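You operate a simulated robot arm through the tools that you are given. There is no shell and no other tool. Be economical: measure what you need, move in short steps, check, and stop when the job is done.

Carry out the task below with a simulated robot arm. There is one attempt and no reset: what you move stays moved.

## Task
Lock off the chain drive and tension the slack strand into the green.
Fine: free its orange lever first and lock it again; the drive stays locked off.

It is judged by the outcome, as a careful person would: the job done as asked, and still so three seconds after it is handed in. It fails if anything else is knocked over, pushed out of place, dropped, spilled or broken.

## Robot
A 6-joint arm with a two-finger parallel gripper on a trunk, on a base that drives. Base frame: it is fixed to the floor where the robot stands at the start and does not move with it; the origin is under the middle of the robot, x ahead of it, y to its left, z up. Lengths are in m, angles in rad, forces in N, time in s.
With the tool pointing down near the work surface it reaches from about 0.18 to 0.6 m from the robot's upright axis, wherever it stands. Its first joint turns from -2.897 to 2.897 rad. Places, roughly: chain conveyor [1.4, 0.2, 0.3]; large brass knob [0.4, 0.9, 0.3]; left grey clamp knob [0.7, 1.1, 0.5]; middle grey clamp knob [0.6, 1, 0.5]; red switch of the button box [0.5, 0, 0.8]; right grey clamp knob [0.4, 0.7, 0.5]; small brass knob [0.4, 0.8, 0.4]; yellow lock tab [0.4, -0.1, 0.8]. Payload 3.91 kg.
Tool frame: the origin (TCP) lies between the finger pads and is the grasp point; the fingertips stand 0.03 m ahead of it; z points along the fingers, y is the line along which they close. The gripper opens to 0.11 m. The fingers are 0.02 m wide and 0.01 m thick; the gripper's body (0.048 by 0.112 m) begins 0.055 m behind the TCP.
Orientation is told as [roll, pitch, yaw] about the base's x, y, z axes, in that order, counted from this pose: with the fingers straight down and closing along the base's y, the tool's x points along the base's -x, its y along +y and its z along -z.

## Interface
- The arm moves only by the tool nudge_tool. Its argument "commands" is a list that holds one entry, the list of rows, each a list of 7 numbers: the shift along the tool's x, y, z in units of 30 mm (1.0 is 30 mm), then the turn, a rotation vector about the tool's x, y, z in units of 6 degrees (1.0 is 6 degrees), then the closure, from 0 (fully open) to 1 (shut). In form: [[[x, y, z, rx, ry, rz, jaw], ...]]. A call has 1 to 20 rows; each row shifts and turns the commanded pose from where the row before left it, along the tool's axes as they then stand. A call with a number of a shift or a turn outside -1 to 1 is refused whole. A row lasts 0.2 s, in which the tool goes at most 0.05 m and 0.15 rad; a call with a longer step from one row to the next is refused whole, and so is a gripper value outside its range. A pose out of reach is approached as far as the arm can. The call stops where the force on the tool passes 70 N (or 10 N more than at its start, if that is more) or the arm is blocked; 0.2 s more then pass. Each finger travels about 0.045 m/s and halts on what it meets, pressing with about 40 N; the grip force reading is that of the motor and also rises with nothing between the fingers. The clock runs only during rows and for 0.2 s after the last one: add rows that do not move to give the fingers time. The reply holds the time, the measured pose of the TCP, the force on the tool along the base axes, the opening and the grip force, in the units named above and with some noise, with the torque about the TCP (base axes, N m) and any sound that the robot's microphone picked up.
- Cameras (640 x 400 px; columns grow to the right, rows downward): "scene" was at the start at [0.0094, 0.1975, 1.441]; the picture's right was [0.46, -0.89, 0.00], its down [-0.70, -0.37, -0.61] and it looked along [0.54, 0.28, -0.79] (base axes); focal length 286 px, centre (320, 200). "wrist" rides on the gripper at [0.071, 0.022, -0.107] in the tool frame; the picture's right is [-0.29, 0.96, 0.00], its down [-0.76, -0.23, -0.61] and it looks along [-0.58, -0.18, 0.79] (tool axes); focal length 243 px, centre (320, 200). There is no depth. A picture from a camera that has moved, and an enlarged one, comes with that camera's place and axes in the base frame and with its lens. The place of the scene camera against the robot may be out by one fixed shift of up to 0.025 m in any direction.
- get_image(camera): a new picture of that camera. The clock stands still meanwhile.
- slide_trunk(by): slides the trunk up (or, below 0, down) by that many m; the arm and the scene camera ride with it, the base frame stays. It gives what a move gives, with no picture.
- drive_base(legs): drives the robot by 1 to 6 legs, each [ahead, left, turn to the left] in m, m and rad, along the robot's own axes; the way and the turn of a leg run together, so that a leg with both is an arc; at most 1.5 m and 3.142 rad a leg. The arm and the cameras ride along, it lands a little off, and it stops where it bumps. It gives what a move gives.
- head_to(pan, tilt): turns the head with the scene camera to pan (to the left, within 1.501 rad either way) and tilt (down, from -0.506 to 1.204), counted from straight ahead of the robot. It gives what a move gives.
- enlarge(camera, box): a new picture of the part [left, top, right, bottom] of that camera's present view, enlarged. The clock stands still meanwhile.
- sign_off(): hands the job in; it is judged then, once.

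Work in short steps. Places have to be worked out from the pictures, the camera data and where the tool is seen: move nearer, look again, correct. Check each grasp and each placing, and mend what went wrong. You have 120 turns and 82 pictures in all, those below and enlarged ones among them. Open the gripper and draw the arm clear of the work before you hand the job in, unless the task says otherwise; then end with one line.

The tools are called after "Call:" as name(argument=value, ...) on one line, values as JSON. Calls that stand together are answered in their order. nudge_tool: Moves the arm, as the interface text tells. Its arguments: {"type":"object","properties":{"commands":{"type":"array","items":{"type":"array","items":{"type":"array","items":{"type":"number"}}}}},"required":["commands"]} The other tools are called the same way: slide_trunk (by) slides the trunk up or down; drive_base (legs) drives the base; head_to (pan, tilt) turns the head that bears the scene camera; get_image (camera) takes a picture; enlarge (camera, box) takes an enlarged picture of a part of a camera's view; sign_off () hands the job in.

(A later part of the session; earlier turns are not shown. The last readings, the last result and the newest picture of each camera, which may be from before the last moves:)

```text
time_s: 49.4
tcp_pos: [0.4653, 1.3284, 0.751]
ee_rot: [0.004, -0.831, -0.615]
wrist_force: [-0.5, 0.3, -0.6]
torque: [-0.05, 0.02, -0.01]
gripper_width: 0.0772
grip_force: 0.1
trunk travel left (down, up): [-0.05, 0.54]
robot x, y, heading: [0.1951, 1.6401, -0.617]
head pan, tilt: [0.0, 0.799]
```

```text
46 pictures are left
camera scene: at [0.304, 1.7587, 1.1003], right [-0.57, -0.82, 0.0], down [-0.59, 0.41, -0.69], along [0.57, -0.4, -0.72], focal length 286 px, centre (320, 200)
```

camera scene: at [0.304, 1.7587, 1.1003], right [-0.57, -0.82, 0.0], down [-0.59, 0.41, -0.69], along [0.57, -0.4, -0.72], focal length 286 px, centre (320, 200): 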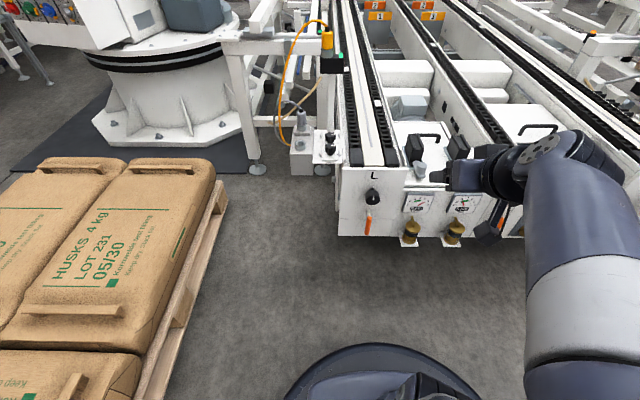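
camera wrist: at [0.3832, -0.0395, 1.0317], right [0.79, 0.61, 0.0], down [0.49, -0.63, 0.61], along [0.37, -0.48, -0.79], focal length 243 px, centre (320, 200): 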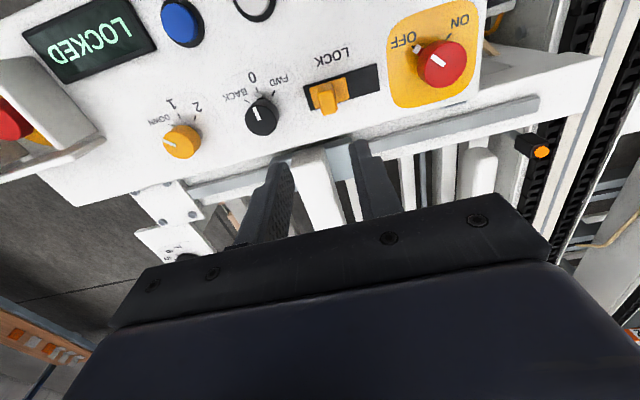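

Finish the turn to horizontal, then move left and down to face the knob from about 0.15 m away.

Call:
nudge_tool(commands=[[[0, 0, 0, 0, -1, 0, 0.3], [0, 0, 0, 0, -1, 0, 0.3], [0, 0, 0, 0, -1, 0, 0.3], [0, 0, 0, 0, -1, 0, 0.3], [0, 0, 0, 0, -1, 0, 0.3], [0, 0, 0, 0, -1, 0, 0.3], [0, 0, 0, 0, -1, 0, 0.3], [0.8, 0.6, 0, 0, 0, 0, 0.3], [0.8, 0.6, 0, 0, 0, 0, 0.3], [0.8, 0.6, 0, 0, 0, 0, 0.3], [0.8, 0.6, 0, 0, 0, 0, 0.3], [0.8, 0.6, 0, 0, 0, 0, 0.3], [0.8, 0.6, 0, 0, 0, 0, 0.3], [0.8, 0, 0, 0, 0, 0, 0.3], [0.8, 0, 0, 0, 0, 0, 0.3]]])

Call:
get_image(camera="wrist")

Call:
get_image(camera="scene")

```text
time_s: 52.6
tcp_pos: [0.5027, 1.3776, 0.6628]
ee_rot: [2.567, -1.555, 3.105]
wrist_force: [0.6, -0.1, -0.4]
torque: [-0.02, 0.02, 0.0]
gripper_width: 0.0769
grip_force: 0.0
out of reach, approached as far as the arm can: row 11, 12, 13, 14, 15
trunk travel left (down, up): [-0.05, 0.54]
robot x, y, heading: [0.1956, 1.6368, -0.613]
head pan, tilt: [0.0, 0.799]
```

```text
45 pictures are left
camera wrist: at [0.4302, 1.4555, 0.5898], right [0.55, 0.78, 0.3], down [-0.64, 0.16, 0.75], along [0.54, -0.6, 0.59], focal length 243 px, centre (320, 200)
```

wrist: 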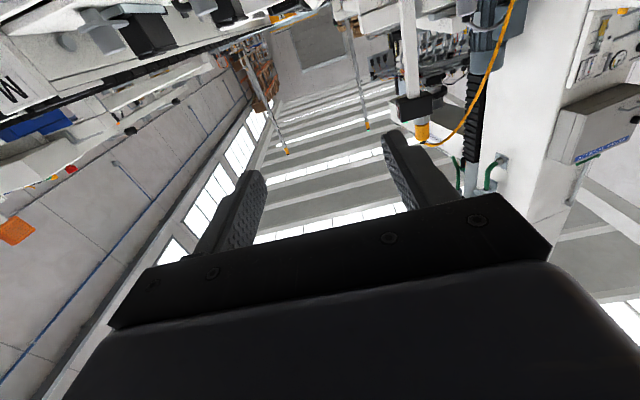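

```text
44 pictures are left
camera scene: at [0.3023, 1.7625, 1.1001], right [-0.57, -0.82, 0.0], down [-0.59, 0.41, -0.7], along [0.57, -0.4, -0.72], focal length 286 px, centre (320, 200)
```

scene: 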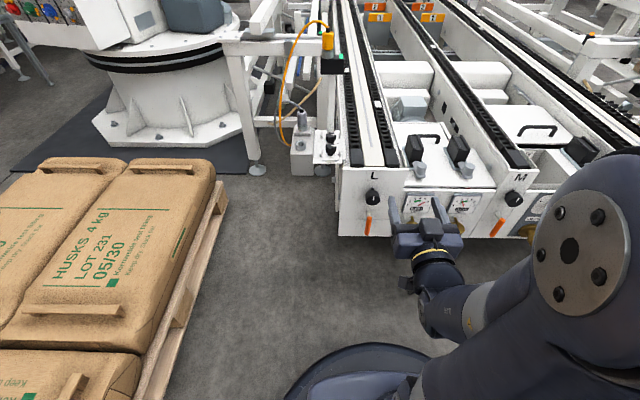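

The arm got held up folding too near its body. I lower the trunk the last bit and move forward, watching the pose.

Call:
slide_trunk(by=-0.05)

Call:
nudge_tool(commands=[[[0, 0, 0.8, 0, 0, 0, 0.3], [0, 0, 0.8, 0, 0, 0, 0.3], [0, 0, 0.8, 0, 0, 0, 0.3]]])

```text
time_s: 53.5
tcp_pos: [0.5044, 1.3779, 0.6122]
ee_rot: [2.551, -1.556, 3.118]
wrist_force: [0.2, -0.3, -0.1]
torque: [-0.03, 0.03, -0.02]
gripper_width: 0.0773
grip_force: 0.0
trunk travel left (down, up): [0.0, 0.59]
robot x, y, heading: [0.1978, 1.6375, -0.616]
head pan, tilt: [0.0, 0.799]
```

```text
time_s: 54.3
tcp_pos: [0.5475, 1.331, 0.6044]
ee_rot: [1.125, -1.556, -1.734]
wrist_force: [-0.3, 0.2, 0.2]
torque: [0.0, 0.02, 0.01]
gripper_width: 0.0772
grip_force: 0.2
out of reach, approached as far as the arm can: row 1, 2, 3
trunk travel left (down, up): [0.0, 0.59]
robot x, y, heading: [0.1909, 1.6406, -0.614]
head pan, tilt: [0.0, 0.799]
```

It lags behind the command laterally, so I test reach a little to the right and lower.

Call:
nudge_tool(commands=[[[0, -1, 0, 0, 0, 0, 0.3], [0, -1, 0, 0, 0, 0, 0.3], [0, -1, 0, 0, 0, 0, 0.3]]])

Call:
nudge_tool(commands=[[[0, -1, 0, 0, 0, 0, 0.3], [0.7, 0, 0, 0, 0, 0, 0.3], [0.7, 0, 0, 0, 0, 0, 0.3]]])

Call:
get_image(camera="scene")

```text
time_s: 55.1
tcp_pos: [0.4945, 1.2561, 0.6004]
ee_rot: [1.161, -1.555, -1.773]
wrist_force: [0.6, -0.5, 0.0]
torque: [-0.02, 0.0, -0.02]
gripper_width: 0.0766
grip_force: 0.1
trunk travel left (down, up): [0.0, 0.59]
robot x, y, heading: [0.1963, 1.6369, -0.612]
head pan, tilt: [0.0, 0.799]
```

```text
time_s: 55.9
tcp_pos: [0.4781, 1.2334, 0.5575]
ee_rot: [1.212, -1.554, -1.824]
wrist_force: [-0.2, -0.9, -0.9]
torque: [0.0, -0.03, 0.0]
gripper_width: 0.0773
grip_force: 0.0
trunk travel left (down, up): [0.0, 0.59]
robot x, y, heading: [0.1939, 1.6392, -0.615]
head pan, tilt: [0.0, 0.799]
```

```text
43 pictures are left
camera scene: at [0.3023, 1.7624, 1.0502], right [-0.57, -0.82, 0.0], down [-0.59, 0.41, -0.7], along [0.57, -0.4, -0.72], focal length 286 px, centre (320, 200)
```

scene: 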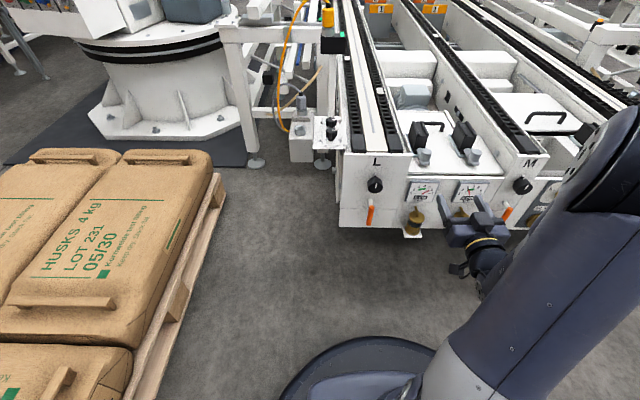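

At this lateral offset the arm reaches fine. I back the base 0.1 m, shift 0.15 m left, and re-check.

Call:
drive_base(legs=[[-0.1, 0, 0], [0, 0.15, 0]])

Call:
nudge_tool(commands=[[[0.6, 0, 0, 0, 0, 0, 0.3], [0.6, 0, 0, 0, 0, 0, 0.3], [0.6, 0, 0, 0, 0, 0, 0.3]]])

Call:
get_image(camera="scene")

Call:
get_image(camera="wrist")

```text
time_s: 58.0
tcp_pos: [0.4812, 1.412, 0.558]
ee_rot: [1.194, -1.558, -1.807]
wrist_force: [-0.3, -0.4, 0.8]
torque: [0.0, 0.0, 0.0]
gripper_width: 0.0773
grip_force: 0.0
trunk travel left (down, up): [0.0, 0.59]
robot x, y, heading: [0.1969, 1.8195, -0.614]
head pan, tilt: [0.0, 0.799]
```

```text
time_s: 58.8
tcp_pos: [0.4804, 1.4125, 0.5035]
ee_rot: [1.21, -1.554, -1.823]
wrist_force: [0.9, -0.1, -0.3]
torque: [-0.02, 0.0, 0.02]
gripper_width: 0.0769
grip_force: 0.0
trunk travel left (down, up): [0.0, 0.59]
robot x, y, heading: [0.1965, 1.8206, -0.615]
head pan, tilt: [0.0, 0.799]
```

```text
42 pictures are left
camera scene: at [0.307, 1.9418, 1.0502], right [-0.58, -0.82, 0.0], down [-0.59, 0.41, -0.7], along [0.57, -0.4, -0.72], focal length 286 px, centre (320, 200)
```

scene: 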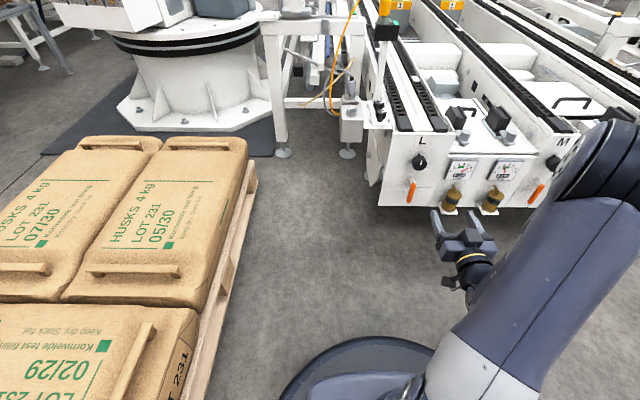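

```text
41 pictures are left
camera wrist: at [0.4069, 1.4918, 0.4338], right [0.55, 0.78, 0.31], down [-0.63, 0.15, 0.76], along [0.55, -0.61, 0.57], focal length 243 px, centre (320, 200)
```

wrist: 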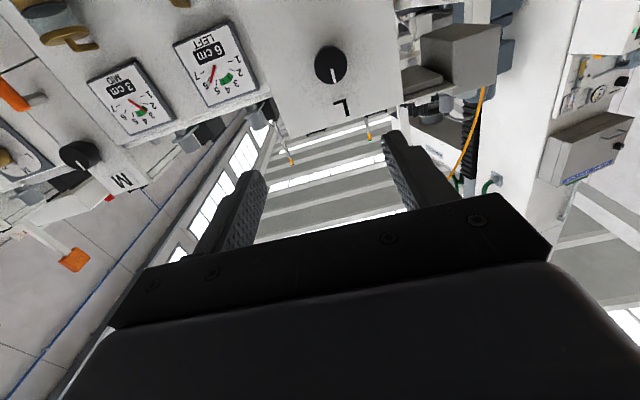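

The knob is 0.27 m ahead, 0.02 m left and 0.013 m below the TCP. I now go down for a close wrist look at the orange lever.

Call:
nudge_tool(commands=[[[0.8, 0, 0, 0, 0, 0, 0.3], [0.8, 0, 0, 0, 0, 0, 0.3], [0.8, 0, 0, 0, 0, 0, 0.3], [0.8, 0, 0, 0, 0, 0, 0.3], [0.8, 0, 0, 0, 0, 0, 0.3], [0.8, 0, 0, 0, 0, 0, 0.3]]])

Call:
get_image(camera="wrist")

Call:
enlarge(camera="scene", box=[365, 130, 525, 230])

```text
time_s: 60.2
tcp_pos: [0.4848, 1.3415, 0.4216]
ee_rot: [1.233, -1.55, -1.842]
wrist_force: [0.1, 0.9, -0.6]
torque: [0.03, 0.01, 0.01]
gripper_width: 0.0771
grip_force: 0.0
out of reach, approached as far as the arm can: row 1, 2, 3, 4, 5, 6
trunk travel left (down, up): [0.0, 0.59]
robot x, y, heading: [0.1995, 1.8174, -0.612]
head pan, tilt: [0.0, 0.799]
```

```text
40 pictures are left
camera wrist: at [0.4103, 1.4217, 0.3506], right [0.55, 0.78, 0.31], down [-0.63, 0.15, 0.76], along [0.55, -0.61, 0.57], focal length 243 px, centre (320, 200)
```

wrist: 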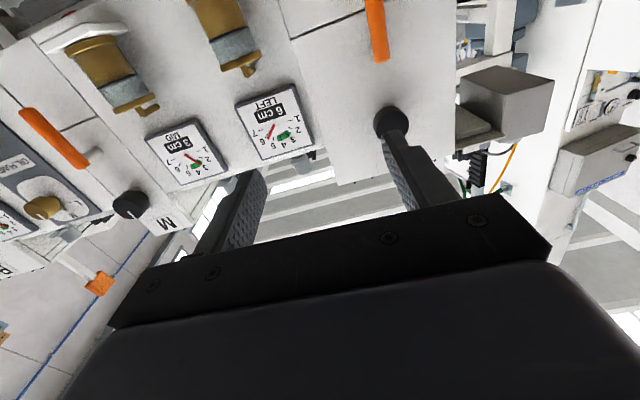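

```text
4.00 times, centred on (445, 180) of scene
camera zoom: at [0.307, 1.9418, 1.0502], right [-0.58, -0.82, 0.0], down [-0.59, 0.41, -0.7], along [0.57, -0.4, -0.72], focal length 1145 px, centre (-180, 280)
```

zoom: 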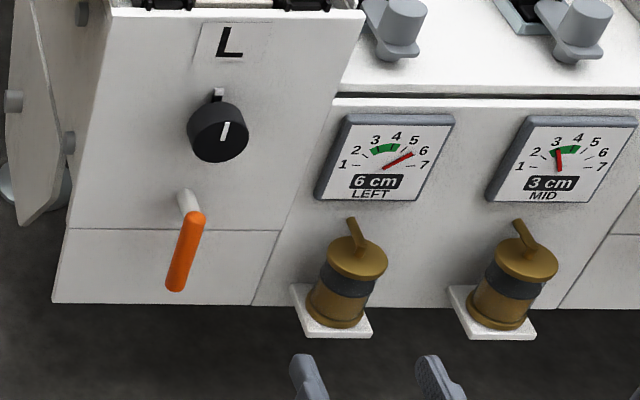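

The lever hangs straight down from a stem at z≈0.41 (handle spans ~0.32–0.41), about 0.2 m ahead of the tool. Reach seems better further out, so I move forward in small steps and check the pose.

Call:
nudge_tool(commands=[[[0, 0, 0.8, 0, 0, 0, 0.4], [0, 0, 0.8, 0, 0, 0, 0.4]]])

```text
time_s: 60.8
tcp_pos: [0.5239, 1.3144, 0.4201]
ee_rot: [1.192, -1.557, -1.807]
wrist_force: [0.0, -0.9, 1.0]
torque: [0.02, 0.0, 0.06]
gripper_width: 0.0661
grip_force: 0.0
trunk travel left (down, up): [0.0, 0.59]
robot x, y, heading: [0.1986, 1.8175, -0.616]
head pan, tilt: [0.0, 0.799]
```

Moves are tracked again. I go a bit more ahead, then left and down toward the lever line.

Call:
nudge_tool(commands=[[[0, 0.6, 0.3, 0, 0, 0, 0.4], [0, 0.6, 0.3, 0, 0, 0, 0.4], [0, 0.6, 0.2, 0, 0, 0, 0.4], [0.6, 0.6, 0, 0, 0, 0, 0.4], [0.6, 0, 0, 0, 0, 0, 0.4]]])

Call:
get_image(camera="wrist")

Call:
enlarge(camera="scene", box=[365, 130, 525, 230])

```text
time_s: 62.0
tcp_pos: [0.5863, 1.339, 0.3953]
ee_rot: [1.27, -1.546, -1.882]
wrist_force: [-0.5, 0.6, 0.5]
torque: [0.04, 0.01, -0.01]
gripper_width: 0.0658
grip_force: 0.0
out of reach, approached as far as the arm can: row 4, 5
trunk travel left (down, up): [0.0, 0.59]
robot x, y, heading: [0.2012, 1.8167, -0.619]
head pan, tilt: [0.0, 0.799]
```

```text
38 pictures are left
camera wrist: at [0.5129, 1.4182, 0.3256], right [0.55, 0.78, 0.31], down [-0.64, 0.14, 0.76], along [0.55, -0.61, 0.57], focal length 243 px, centre (320, 200)
```

wrist: 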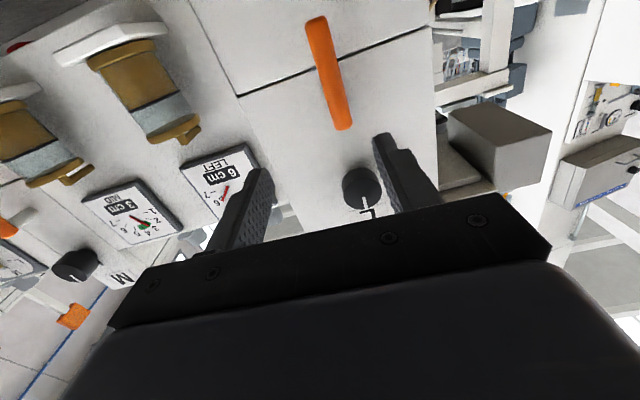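

```text
4.00 times, centred on (445, 180) of scene
camera zoom: at [0.307, 1.9418, 1.0502], right [-0.58, -0.82, 0.0], down [-0.59, 0.41, -0.7], along [0.57, -0.4, -0.72], focal length 1145 px, centre (-180, 280)
```

zoom: 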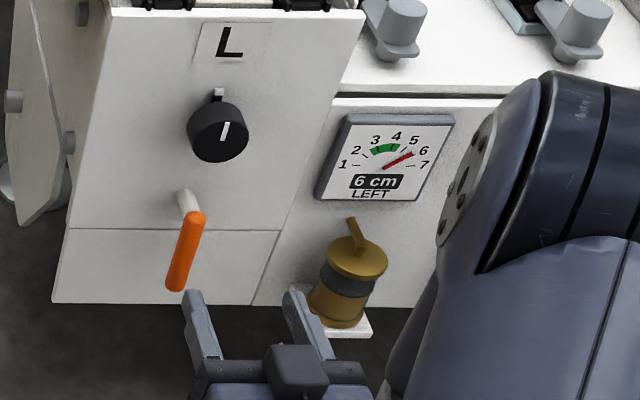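

Handle is at (0.694, 1.288), z 0.324–0.411 by both cameras: 0.118 m ahead and 0.021 m left of the TCP. I move ahead 60 mm and left 21 mm and check.

Call:
nudge_tool(commands=[[[0, 0, 0.7, 0, 0, 0, 0.4], [0, 0.3, 0.7, 0, 0, 0, 0.4], [0.1, 0.4, 0.3, 0, 0, 0, 0.4]]])

Call:
get_image(camera="wrist")

```text
time_s: 62.8
tcp_pos: [0.6407, 1.3262, 0.3919]
ee_rot: [1.169, -1.555, -1.785]
wrist_force: [-0.7, 0.5, -0.6]
torque: [-0.01, 0.04, 0.0]
gripper_width: 0.0658
grip_force: 0.0
trunk travel left (down, up): [0.0, 0.59]
robot x, y, heading: [0.2026, 1.816, -0.613]
head pan, tilt: [0.0, 0.799]
```

```text
36 pictures are left
camera wrist: at [0.5666, 1.4067, 0.3221], right [0.55, 0.78, 0.3], down [-0.63, 0.15, 0.76], along [0.55, -0.61, 0.57], focal length 243 px, centre (320, 200)
```

wrist: 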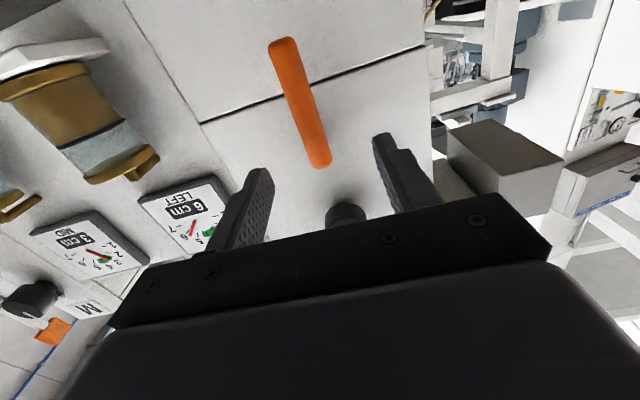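

Aligned within a few mm. I advance 53 mm (tiny shift right) and check contact before closing.

Call:
nudge_tool(commands=[[[0, -0.12, 0.6, 0, 0, 0, 0.5], [0.05, 0, 0.6, 0, 0, 0, 0.5], [0, 0, 0.5, 0, 0, 0, 0.5]]])

Call:
get_image(camera="wrist")

Call:
enlarge(camera="scene", box=[365, 130, 525, 230])

```text
time_s: 63.6
tcp_pos: [0.6815, 1.2951, 0.3906]
ee_rot: [1.182, -1.558, -1.796]
wrist_force: [0.6, -0.4, -0.4]
torque: [0.0, 0.01, -0.03]
gripper_width: 0.0551
grip_force: 0.0
trunk travel left (down, up): [0.0, 0.59]
robot x, y, heading: [0.1973, 1.8176, -0.611]
head pan, tilt: [0.0, 0.799]
```

```text
35 pictures are left
camera wrist: at [0.6074, 1.3745, 0.3203], right [0.55, 0.78, 0.3], down [-0.63, 0.15, 0.76], along [0.55, -0.61, 0.57], focal length 243 px, centre (320, 200)
```

wrist: 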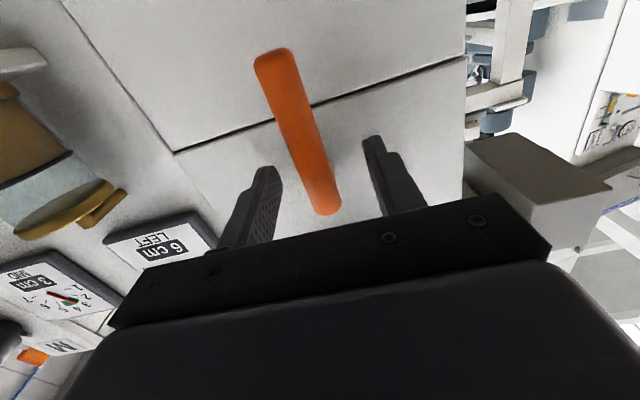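

```text
4.00 times, centred on (445, 180) of scene
camera zoom: at [0.307, 1.9418, 1.0501], right [-0.58, -0.82, 0.0], down [-0.59, 0.41, -0.7], along [0.57, -0.4, -0.72], focal length 1145 px, centre (-180, 280)
```

zoom: 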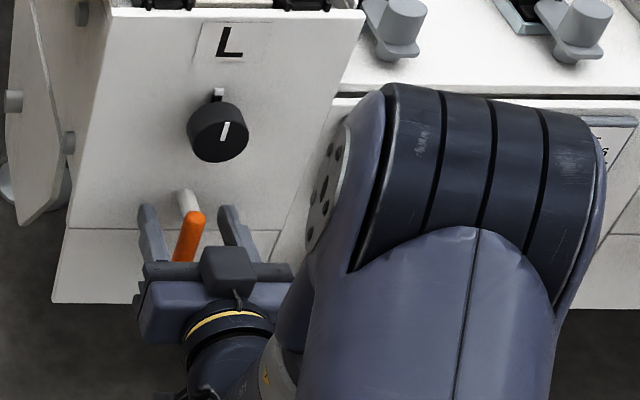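

The handle is between the fingers, just below its stem. I close on it.

Call:
nudge_tool(commands=[[[0, 0, 0.1, 0, 0, 0, 1], [0, 0, 0, 0, 0, 0, 1], [0, 0, 0, 0, 0, 0, 1], [0, 0, 0, 0, 0, 0, 1]]])

Call:
nudge_tool(commands=[[[0, 0, 0, 0, 0, 1, 1], [0, 0, 0, 0, 0, 1, 1]]])

Call:
get_image(camera="wrist")

```text
time_s: 64.6
tcp_pos: [0.6841, 1.2928, 0.3905]
ee_rot: [1.17, -1.558, -1.784]
wrist_force: [2.1, 1.2, 0.1]
torque: [0.01, 0.11, -0.01]
gripper_width: 0.0164
grip_force: 45.2
trunk travel left (down, up): [0.0, 0.59]
robot x, y, heading: [0.1987, 1.8157, -0.614]
head pan, tilt: [0.0, 0.799]
```

```text
time_s: 65.2
tcp_pos: [0.6849, 1.2949, 0.3917]
ee_rot: [1.546, -1.347, -2.157]
wrist_force: [7.4, 15.9, -1.0]
torque: [-0.87, -0.95, -0.2]
gripper_width: 0.0166
grip_force: 44.9
trunk travel left (down, up): [0.0, 0.59]
robot x, y, heading: [0.2001, 1.8208, -0.613]
head pan, tilt: [0.0, 0.799]
```

```text
33 pictures are left
camera wrist: at [0.6186, 1.3859, 0.3269], right [0.5, 0.71, 0.49], down [-0.72, 0.02, 0.69], along [0.48, -0.7, 0.52], focal length 243 px, centre (320, 200)
```

wrist: 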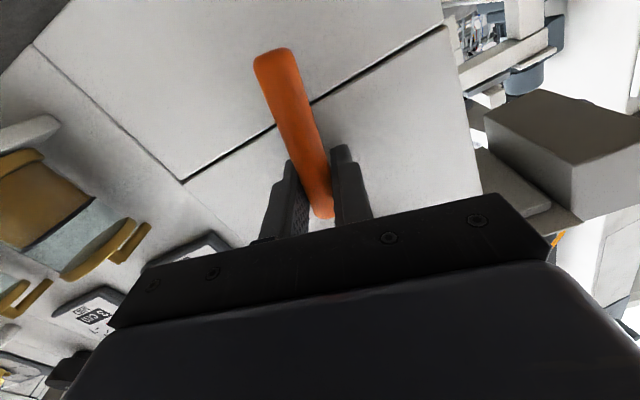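

The lever turns with the tool (handle swinging left), with some sideways force because my TCP sits below the pivot. I continue, adding the small arc motion.

Call:
nudge_tool(commands=[[[0, 0.1, 0, 0, 0, 1, 1], [0, 0.05, 0, 0, 0, 1, 1], [0, 0.05, 0, 0, 0, 1, 1], [0, 0.05, 0, 0, 0, 1, 1]]])

Call:
nudge_tool(commands=[[[0, 0.05, 0, 0, 0, 1, 1], [0, 0.05, 0, 0, 0, 1, 1], [0, 0.05, 0, 0, 0, 1, 1]]])

Call:
get_image(camera="wrist")

Call:
enlarge(camera="scene", box=[365, 130, 525, 230])

```text
time_s: 66.2
tcp_pos: [0.6865, 1.2964, 0.3943]
ee_rot: [1.559, -0.925, -2.179]
wrist_force: [15.0, -3.2, -8.2]
torque: [-0.36, -0.51, -0.4]
gripper_width: 0.0167
grip_force: 45.3
trunk travel left (down, up): [0.0, 0.59]
robot x, y, heading: [0.1965, 1.8181, -0.613]
head pan, tilt: [0.0, 0.799]
```

```text
time_s: 67.0
tcp_pos: [0.6879, 1.3, 0.3959]
ee_rot: [1.561, -0.611, -2.184]
wrist_force: [8.9, -18.7, -13.4]
torque: [0.14, -0.02, 0.11]
gripper_width: 0.0168
grip_force: 45.4
trunk travel left (down, up): [0.0, 0.59]
robot x, y, heading: [0.1985, 1.8188, -0.611]
head pan, tilt: [0.0, 0.799]
```

```text
32 pictures are left
camera wrist: at [0.6422, 1.4184, 0.3725], right [0.19, 0.25, 0.95], down [-0.93, -0.26, 0.25], along [0.31, -0.93, 0.18], focal length 243 px, centre (320, 200)
```

wrist: 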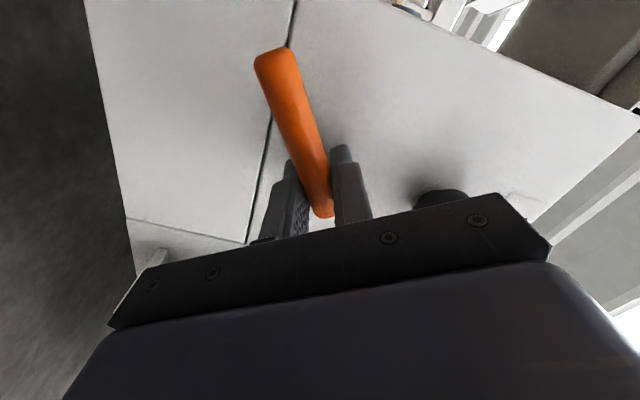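

```text
4.00 times, centred on (445, 180) of scene
camera zoom: at [0.3079, 1.9404, 1.0501], right [-0.58, -0.82, 0.0], down [-0.59, 0.41, -0.7], along [0.57, -0.4, -0.72], focal length 1145 px, centre (-180, 280)
```

zoom: 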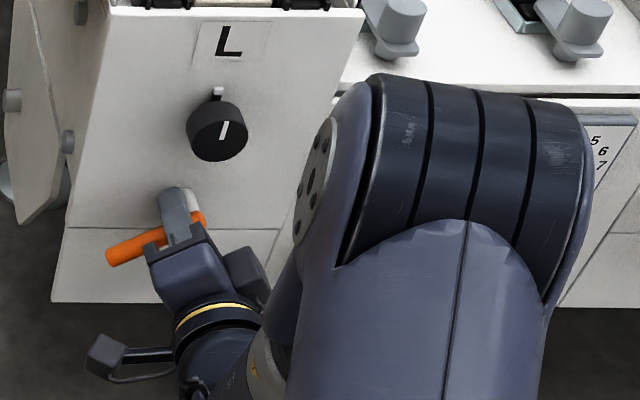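

The lever follows smoothly at ~54°. I turn on to about 90°, watching for a stop.

Call:
nudge_tool(commands=[[[0, 0.03, 0, 0, 0, 1, 1], [0, 0.03, 0, 0, 0, 1, 1], [0, 0.03, 0, 0, 0, 1, 1]]])

Call:
nudge_tool(commands=[[[0, 0.03, 0, 0, 0, 1, 1], [0, 0.03, 0, 0, 0, 1, 1], [0, 0.03, 0, 0, 0, 1, 1]]])

Call:
enlarge(camera="scene", box=[365, 130, 525, 230])

```text
time_s: 67.8
tcp_pos: [0.6888, 1.2999, 0.3973]
ee_rot: [1.561, -0.297, -2.186]
wrist_force: [3.1, -30.1, -16.1]
torque: [0.17, 0.01, 0.57]
gripper_width: 0.0167
grip_force: 45.2
trunk travel left (down, up): [0.0, 0.59]
robot x, y, heading: [0.1989, 1.819, -0.616]
head pan, tilt: [0.0, 0.799]
```

```text
time_s: 68.6
tcp_pos: [0.6887, 1.3022, 0.3973]
ee_rot: [1.559, 0.016, -2.187]
wrist_force: [-4.1, -28.4, -23.2]
torque: [-0.99, 0.74, 0.03]
gripper_width: 0.0204
grip_force: 45.0
trunk travel left (down, up): [0.0, 0.59]
robot x, y, heading: [0.1981, 1.819, -0.615]
head pan, tilt: [0.0, 0.799]
```

```text
4.00 times, centred on (445, 180) of scene
camera zoom: at [0.308, 1.94, 1.05], right [-0.58, -0.82, 0.0], down [-0.59, 0.41, -0.7], along [0.57, -0.4, -0.72], focal length 1145 px, centre (-180, 280)
```

zoom: 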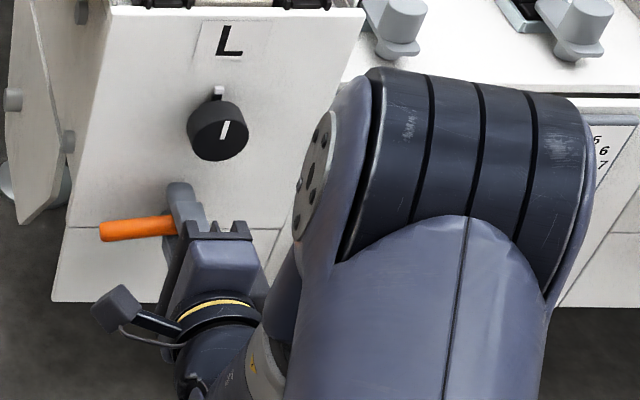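

The grip widened slightly, so the lever has reached its stop near horizontal. I release and back away.

Call:
nudge_tool(commands=[[[0, 0, 0, 0, 0, 0, 0.6], [0, 0, 0, 0, 0, 0, 0.5], [0, 0, -0.8, 0, 0, 0, 0.5], [0, 0, -0.8, 0, 0, 0, 0.5], [0, 0, -0.8, 0, 0, 0, 0.5], [0, 0, -0.8, 0, 0, 0, 0.5]]])

Call:
enlarge(camera="scene", box=[365, 130, 525, 230])

```text
time_s: 70.0
tcp_pos: [0.6122, 1.3593, 0.4017]
ee_rot: [1.565, 0.015, -2.185]
wrist_force: [-0.5, 0.4, 0.2]
torque: [-0.01, 0.02, -0.01]
gripper_width: 0.055
grip_force: 0.1
trunk travel left (down, up): [0.0, 0.59]
robot x, y, heading: [0.1974, 1.8153, -0.614]
head pan, tilt: [0.0, 0.799]
```

```text
4.00 times, centred on (445, 180) of scene
camera zoom: at [0.3071, 1.9417, 1.0501], right [-0.58, -0.82, 0.0], down [-0.59, 0.41, -0.7], along [0.57, -0.4, -0.72], focal length 1145 px, centre (-180, 280)
```

zoom: 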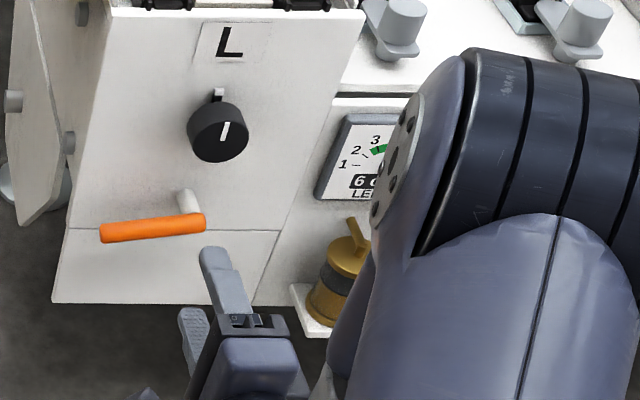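

The lever is freed and stays horizontal. Now I rise to knob height, rotate the tool back, and look at the knob with the wrist camera.

Call:
nudge_tool(commands=[[[0, 0.9, 0, 0, 0, 0, 0.4], [0, 0.9, 0, 0, 0, 0, 0.4], [0, 0.9, 0, 0, 0, 0, 0.4], [0, 0, 0, 0, 0, -1, 0.4], [0, 0, 0, 0, 0, -1, 0.4], [0, 0, 0, 0, 0, -1, 0.4], [0, 0, 0, 0, 0, -1, 0.4], [0, 0, 0, 0, 0, -1, 0.4], [0, 0, 0, 0, 0, -1, 0.4], [0, 0, 0, 0, 0, -1, 0.4], [0, 0, 0, 0, 0, -1, 0.4], [0, 0, 0, 0, 0, -1, 0.4], [0, 0, 0, 0, 0, -1, 0.4], [0, 0, 0, 0, 0, -1, 0.4], [0, 0, 0, 0, 0, -1, 0.4], [0, 0, 0, 0, 0, -1, 0.4], [0, 0, 0, 0, 0, -1, 0.4], [0, 0, 0, 0, 0, -1, 0.4]]])

Call:
get_image(camera="wrist")

```text
time_s: 73.8
tcp_pos: [0.611, 1.3566, 0.4837]
ee_rot: [1.149, -1.557, -1.763]
wrist_force: [-0.6, 0.5, 0.1]
torque: [-0.03, 0.01, 0.03]
gripper_width: 0.066
grip_force: 0.1
trunk travel left (down, up): [0.0, 0.59]
robot x, y, heading: [0.1998, 1.823, -0.614]
head pan, tilt: [0.0, 0.799]
```

```text
28 pictures are left
camera wrist: at [0.5372, 1.4362, 0.4126], right [0.55, 0.78, 0.3], down [-0.63, 0.15, 0.76], along [0.55, -0.61, 0.58], focal length 243 px, centre (320, 200)
```

wrist: 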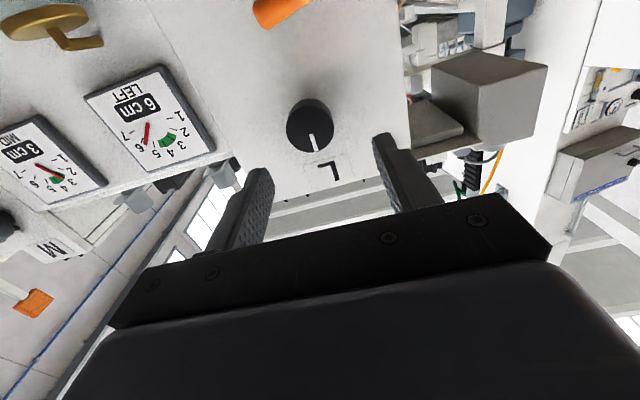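

The knob is about 10 mm right and 7 mm above the tool axis. I correct and advance 50 mm, then re-check.

Call:
nudge_tool(commands=[[[-0.25, -0.33, 0.6, 0, 0, 0, 0.4], [0, 0, 0.6, 0, 0, 0, 0.4], [0, 0, 0.5, 0, 0, 0, 0.4]]])

Call:
get_image(camera="wrist")

Call:
enlarge(camera="scene", box=[365, 130, 525, 230])

```text
time_s: 74.6
tcp_pos: [0.6473, 1.3188, 0.4912]
ee_rot: [1.176, -1.557, -1.789]
wrist_force: [0.3, -1.3, 0.7]
torque: [0.03, -0.01, 0.04]
gripper_width: 0.066
grip_force: 0.1
trunk travel left (down, up): [0.0, 0.59]
robot x, y, heading: [0.2005, 1.8166, -0.619]
head pan, tilt: [0.0, 0.799]
```

```text
27 pictures are left
camera wrist: at [0.5735, 1.3991, 0.4201], right [0.55, 0.78, 0.3], down [-0.63, 0.15, 0.76], along [0.55, -0.61, 0.57], focal length 243 px, centre (320, 200)
```

wrist: 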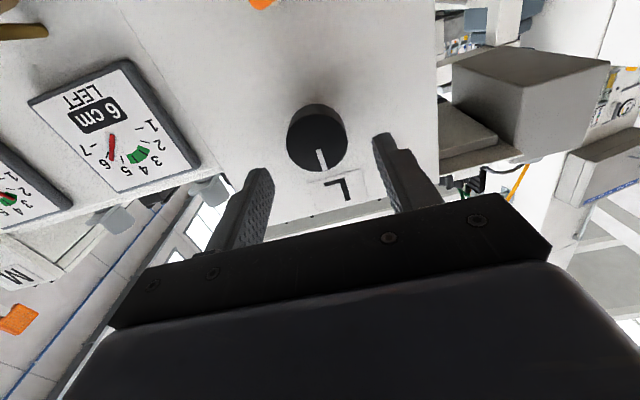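

```text
4.00 times, centred on (445, 180) of scene
camera zoom: at [0.307, 1.9418, 1.0501], right [-0.58, -0.82, 0.0], down [-0.59, 0.41, -0.7], along [0.57, -0.4, -0.72], focal length 1145 px, centre (-180, 280)
```

zoom: 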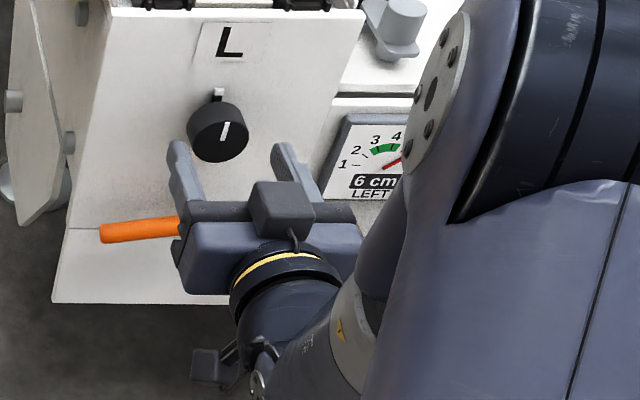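

Centred now, and the wrist camera also sees the LEFT gauge. I advance 50 mm around the knob.

Call:
nudge_tool(commands=[[[-0.1, 0, 0.5, 0, 0, 0, 0.4], [0, 0, 0.6, 0, 0, 0, 0.4], [0, 0, 0.5, 0, 0, 0, 0.4]]])

Call:
get_image(camera="wrist")

Call:
enlarge(camera="scene", box=[365, 130, 525, 230])

```text
time_s: 75.4
tcp_pos: [0.6877, 1.291, 0.4945]
ee_rot: [1.188, -1.558, -1.803]
wrist_force: [-0.5, 0.5, -0.4]
torque: [-0.01, 0.0, -0.02]
gripper_width: 0.0661
grip_force: 0.0
trunk travel left (down, up): [0.0, 0.59]
robot x, y, heading: [0.1971, 1.8233, -0.616]
head pan, tilt: [0.0, 0.799]
```

```text
25 pictures are left
camera wrist: at [0.6128, 1.3711, 0.4231], right [0.55, 0.78, 0.3], down [-0.63, 0.15, 0.76], along [0.55, -0.61, 0.57], focal length 243 px, centre (320, 200)
```

wrist: 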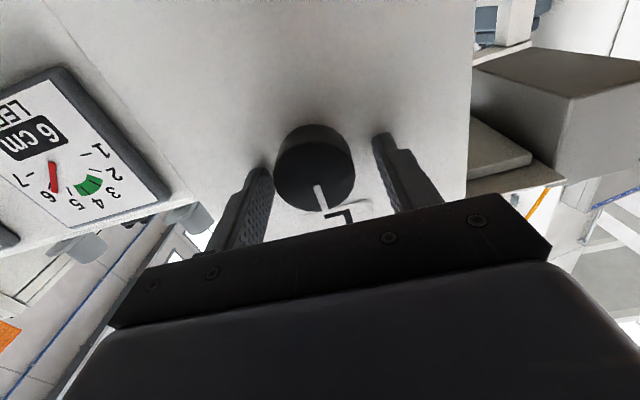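

```text
4.00 times, centred on (445, 180) of scene
camera zoom: at [0.307, 1.9418, 1.0501], right [-0.58, -0.82, 0.0], down [-0.59, 0.41, -0.7], along [0.57, -0.4, -0.72], focal length 1145 px, centre (-180, 280)
```

zoom: 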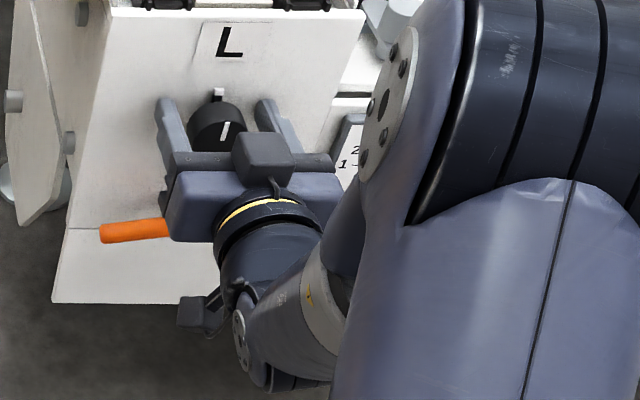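

Fingers straddle the knob. I close and turn clockwise 24° to see how the gauge responds.

Call:
nudge_tool(commands=[[[0, 0, 0.1, 0, 0, 0, 0.9], [0, 0, 0, 0, 0, 0, 0.9], [0, 0, 0, 0, 0, 0, 0.9], [0, 0, 0, 0, 0, 0, 0.9]]])

Call:
nudge_tool(commands=[[[0, 0, 0, 0, 0, 1, 0.9], [0, 0, 0, 0, 0, 1, 0.9], [0, 0, 0, 0, 0, 1, 0.9], [0, 0, 0, 0, 0, 1, 0.9]]])

Call:
get_image(camera="wrist")

```text
time_s: 76.4
tcp_pos: [0.6869, 1.2911, 0.4937]
ee_rot: [1.173, -1.553, -1.788]
wrist_force: [-40.0, 18.1, 0.9]
torque: [-0.02, -0.92, -2.34]
gripper_width: 0.0416
grip_force: 30.6
trunk travel left (down, up): [0.0, 0.59]
robot x, y, heading: [0.1979, 1.8171, -0.614]
head pan, tilt: [0.0, 0.799]
```

```text
time_s: 77.4
tcp_pos: [0.6858, 1.2876, 0.4941]
ee_rot: [1.561, -1.133, -2.181]
wrist_force: [-53.8, 7.9, 2.1]
torque: [-0.51, 0.28, -1.28]
gripper_width: 0.0408
grip_force: 44.7
trunk travel left (down, up): [0.0, 0.59]
robot x, y, heading: [0.1994, 1.819, -0.613]
head pan, tilt: [0.0, 0.799]
```

```text
23 pictures are left
camera wrist: at [0.6276, 1.3894, 0.439], right [0.44, 0.6, 0.67], down [-0.8, -0.08, 0.59], along [0.41, -0.79, 0.45], focal length 243 px, centre (320, 200)
```

wrist: 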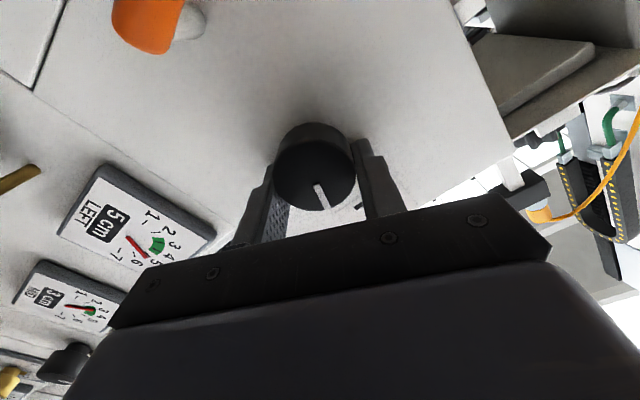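

The gauge fell to 5 cm, so clockwise is right. Axial and side force are high, so I relieve them slightly and turn another 18°.

Call:
nudge_tool(commands=[[[-0.04, -0.09, -0.13, 0, 0, 0, 0.9], [0, 0, 0, 0, 0, 1, 0.9], [0, 0, 0, 0, 0, 1, 0.9], [0, 0, 0, 0, 0, 1, 0.9]]])

Call:
enlarge(camera="wrist", box=[40, 120, 360, 320])

```text
time_s: 78.4
tcp_pos: [0.6832, 1.286, 0.492]
ee_rot: [1.56, -0.821, -2.183]
wrist_force: [1.8, -46.6, -11.7]
torque: [-0.36, 0.12, -0.43]
gripper_width: 0.0406
grip_force: 44.9
trunk travel left (down, up): [0.0, 0.59]
robot x, y, heading: [0.1997, 1.8142, -0.618]
head pan, tilt: [0.0, 0.799]
```

```text
2.00 times, centred on (200, 220) of wrist
camera zoom: at [0.6338, 1.4003, 0.4551], right [0.3, 0.4, 0.87], down [-0.89, -0.21, 0.4], along [0.34, -0.89, 0.3], focal length 485 px, centre (560, 160)
```

zoom: 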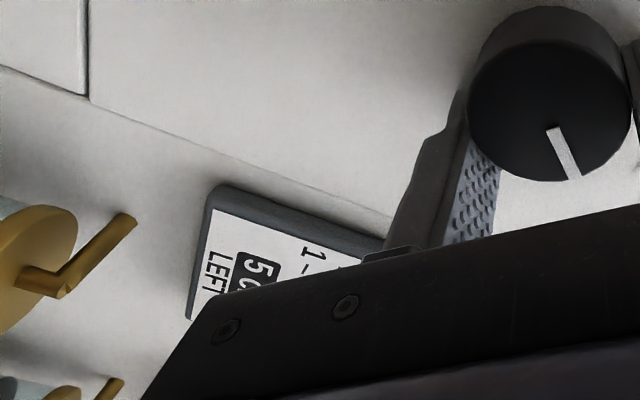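

Still 5 cm at 42°. I ease right a few more mm and turn another 24°, then look at the digits.

Call:
nudge_tool(commands=[[[-0.07, -0.08, 0.06, 0, 0, 0, 0.9], [0, 0, 0, 0, 0, 1, 0.9], [0, 0, 0, 0, 0, 1, 0.9], [0, 0, 0, 0, 0, 1, 0.9], [0, 0, 0, 0, 0, 1, 0.9]]])

Call:
get_image(camera="scene")

```text
time_s: 79.6
tcp_pos: [0.6828, 1.2844, 0.4884]
ee_rot: [1.556, -0.402, -2.183]
wrist_force: [-20.9, -18.6, -26.4]
torque: [-0.71, -0.42, 0.37]
gripper_width: 0.0411
grip_force: 44.9
trunk travel left (down, up): [0.0, 0.59]
robot x, y, heading: [0.2001, 1.8238, -0.615]
head pan, tilt: [0.0, 0.799]
```

```text
21 pictures are left
camera scene: at [0.3073, 1.9399, 1.0501], right [-0.58, -0.82, 0.0], down [-0.59, 0.41, -0.7], along [0.57, -0.4, -0.72], focal length 286 px, centre (320, 200)
```

scene: 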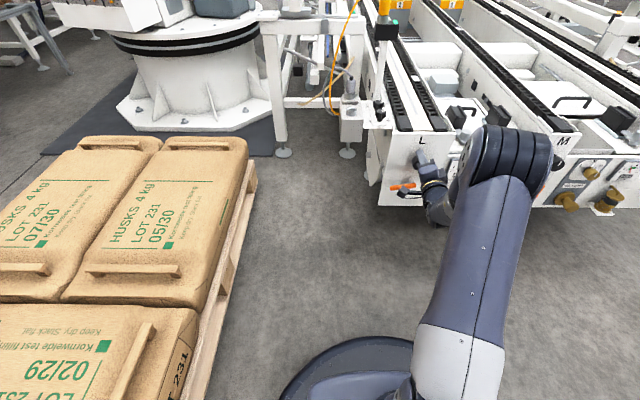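

The gauge is hidden from this camera. I turn to 84°, release, rotate back open around the knob, and read the gauge with the wrist camera.

Call:
nudge_tool(commands=[[[0, 0, 0, 0, 0, 1, 0.9], [0, 0, 0, 0, 0, 1, 0.9], [0, 0, 0, 0, 0, 1, 0.9], [0, 0, 0, 0, 0, 0, 0.4], [0, 0, 0, 0, 0, 0, 0.4]]])

Call:
nudge_tool(commands=[[[0, 0, 0, 0, 0, -1, 0.4], [0, 0, 0, 0, 0, -1, 0.4], [0, 0, 0, 0, 0, -1, 0.4], [0, 0, 0, 0, 0, -1, 0.4], [0, 0, 0, 0, 0, -1, 0.4], [0, 0, 0, 0, 0, -1, 0.4], [0, 0, 0, 0, 0, -1, 0.4], [0, 0, 0, 0, 0, -1, 0.4], [0, 0, 0, 0, 0, -1, 0.4], [0, 0, 0, 0, 0, -1, 0.4], [0, 0, 0, 0, 0, -1, 0.4], [0, 0, 0, 0, 0, -1, 0.4], [0, 0, 0, 0, 0, -1, 0.4], [0, 0, 0, 0, 0, -1, 0.4]]])

Call:
get_image(camera="wrist")

```text
time_s: 80.8
tcp_pos: [0.6865, 1.2882, 0.4922]
ee_rot: [1.567, -0.093, -2.178]
wrist_force: [-10.6, 16.6, -10.8]
torque: [-0.17, -0.34, 0.08]
gripper_width: 0.0615
grip_force: 0.1
trunk travel left (down, up): [0.0, 0.59]
robot x, y, heading: [0.1987, 1.8214, -0.611]
head pan, tilt: [0.0, 0.799]
```

```text
time_s: 83.8
tcp_pos: [0.6837, 1.286, 0.4919]
ee_rot: [1.152, -1.556, -1.765]
wrist_force: [-1.0, -1.1, 0.6]
torque: [0.03, 0.0, -0.01]
gripper_width: 0.0659
grip_force: 0.1
trunk travel left (down, up): [0.0, 0.59]
robot x, y, heading: [0.1981, 1.8191, -0.62]
head pan, tilt: [0.0, 0.799]
```

```text
20 pictures are left
camera wrist: at [0.6095, 1.3658, 0.4222], right [0.55, 0.78, 0.3], down [-0.63, 0.15, 0.76], along [0.55, -0.61, 0.58], focal length 243 px, centre (320, 200)
```

wrist: 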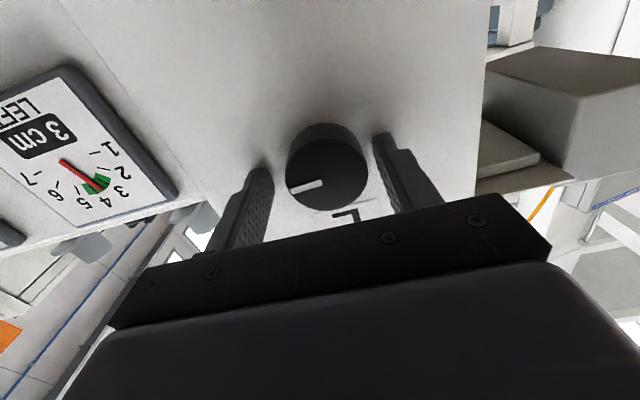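

The gauge reads 3 cm with the needle in the green; I zoom in to verify.

Call:
enlarge(camera="wrist", box=[0, 60, 192, 230])

```text
2.35 times, centred on (96, 145) of wrist
camera zoom: at [0.6095, 1.3658, 0.4222], right [0.55, 0.78, 0.3], down [-0.63, 0.15, 0.76], along [0.55, -0.61, 0.58], focal length 571 px, centre (847, 329)
```

zoom: 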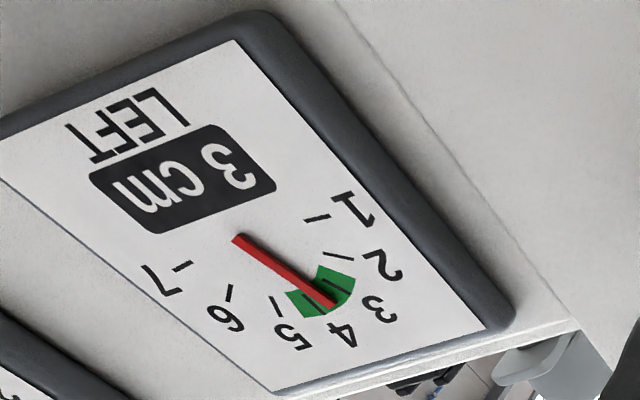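

Needle is at ~3.4, mid-green. Now I back off, rotate the jaws to close vertically, and return to the pose from which I released the lever.

Call:
nudge_tool(commands=[[[0, 0, -0.85, 0, 0, 0, 0.4], [0, 0, -0.85, 0, 0, 0, 0.4], [0, 0, -0.85, 0, 0, 0, 0.4], [0, 0.6, -0.8, 0, 0, 0, 0.5], [0, 0, 0, 0, 0, 1, 0.5], [0, 0, 0, 0, 0, 1, 0.5], [0, 0, 0, 0, 0, 1, 0.5], [0, 0, 0, 0, 0, 1, 0.5], [0, 0, 0, 0, 0, 1, 0.5], [0, 0, 0, 0, 0, 1, 0.5], [0, 0, 0, 0, 0, 1, 0.5], [0, 0, 0, 0, 0, 1, 0.5], [0, 0, 0, 0, 0, 1, 0.5], [0, 0, 0, 0, 0, 1, 0.5], [0, 0, 0, 0, 0, 1, 0.5], [0, 0, 0, 0, 0, 1, 0.5], [0, 0, 0, 0, 0, 1, 0.5], [0, 0, 0, 0, 0, 1, 0.5]]])

Call:
nudge_tool(commands=[[[0.05, -0.8, 0, 0, 0, 0, 0.5], [0.05, -0.8, 0, 0, 0, 0, 0.5], [0.05, -0.8, 0, 0, 0, 0, 0.5], [0, -0.6, 0, 0, 0, 0, 0.5]]])

Call:
get_image(camera="wrist")

Call:
enlarge(camera="scene", box=[365, 130, 525, 230])

```text
time_s: 87.6
tcp_pos: [0.6122, 1.3596, 0.4933]
ee_rot: [1.566, -0.089, -2.185]
wrist_force: [-0.3, 0.2, -0.1]
torque: [-0.04, 0.01, 0.0]
gripper_width: 0.0547
grip_force: 0.1
trunk travel left (down, up): [0.0, 0.59]
robot x, y, heading: [0.2008, 1.8167, -0.611]
head pan, tilt: [0.0, 0.799]
```

```text
time_s: 88.6
tcp_pos: [0.6096, 1.3562, 0.4039]
ee_rot: [1.565, -0.09, -2.186]
wrist_force: [0.1, 0.1, -0.4]
torque: [0.01, 0.01, -0.03]
gripper_width: 0.0552
grip_force: 0.1
trunk travel left (down, up): [0.0, 0.59]
robot x, y, heading: [0.2019, 1.8186, -0.617]
head pan, tilt: [0.0, 0.799]
```

```text
18 pictures are left
camera wrist: at [0.5648, 1.4765, 0.4189], right [-0.11, -0.17, 0.98], down [-0.95, -0.28, -0.16], along [0.31, -0.94, -0.13], focal length 243 px, centre (320, 200)
```

wrist: 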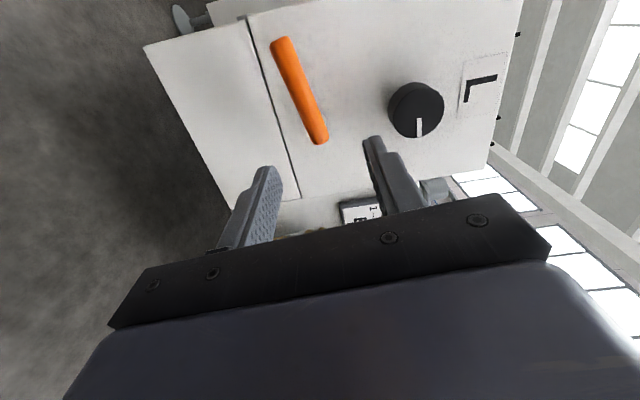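

```text
4.00 times, centred on (445, 180) of scene
camera zoom: at [0.307, 1.9418, 1.0502], right [-0.58, -0.82, 0.0], down [-0.59, 0.41, -0.7], along [0.57, -0.4, -0.72], focal length 1145 px, centre (-180, 280)
```

zoom: 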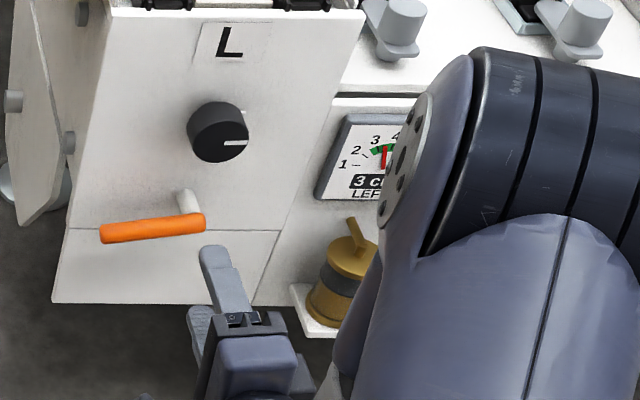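

The freed handle lines up with the jaws (≈5 mm below centre). I correct, advance, and grip it.

Call:
nudge_tool(commands=[[[-0.05, -0.15, 0.8, 0, 0, 0, 0.5], [0, 0, 0.8, 0, 0, 0, 0.5], [0, 0, 0.8, 0, 0, 0, 0.5], [0, 0, 0.75, 0, 0, 0, 0.5]]])

Call:
nudge_tool(commands=[[[0, 0, 0, 0, 0, 0, 1], [0, 0, 0, 0, 0, 0, 1], [0, 0, 0, 0, 0, 0, 1], [0, 0, 0, 0, 0, 0, 1]]])

Call:
get_image(camera="wrist")

```text
time_s: 89.6
tcp_pos: [0.6853, 1.2999, 0.3982]
ee_rot: [1.563, -0.092, -2.186]
wrist_force: [-1.4, -0.4, -0.2]
torque: [0.0, -0.01, 0.02]
gripper_width: 0.055
grip_force: 0.0
trunk travel left (down, up): [0.0, 0.59]
robot x, y, heading: [0.1964, 1.8192, -0.61]
head pan, tilt: [0.0, 0.799]
```

```text
time_s: 90.6
tcp_pos: [0.6857, 1.3002, 0.3982]
ee_rot: [1.566, -0.092, -2.184]
wrist_force: [0.7, -1.0, 0.3]
torque: [-0.48, 0.37, -0.14]
gripper_width: 0.0179
grip_force: 45.1
trunk travel left (down, up): [0.0, 0.59]
robot x, y, heading: [0.1985, 1.82, -0.614]
head pan, tilt: [0.0, 0.799]
```

```text
16 pictures are left
camera wrist: at [0.6407, 1.4203, 0.4141], right [-0.11, -0.17, 0.98], down [-0.95, -0.28, -0.16], along [0.31, -0.94, -0.13], focal length 243 px, centre (320, 200)
```

wrist: 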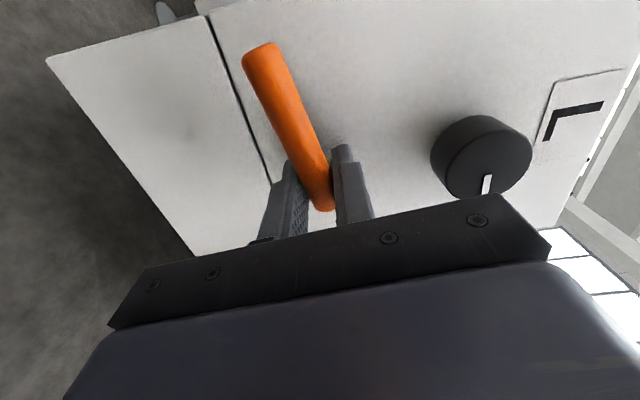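

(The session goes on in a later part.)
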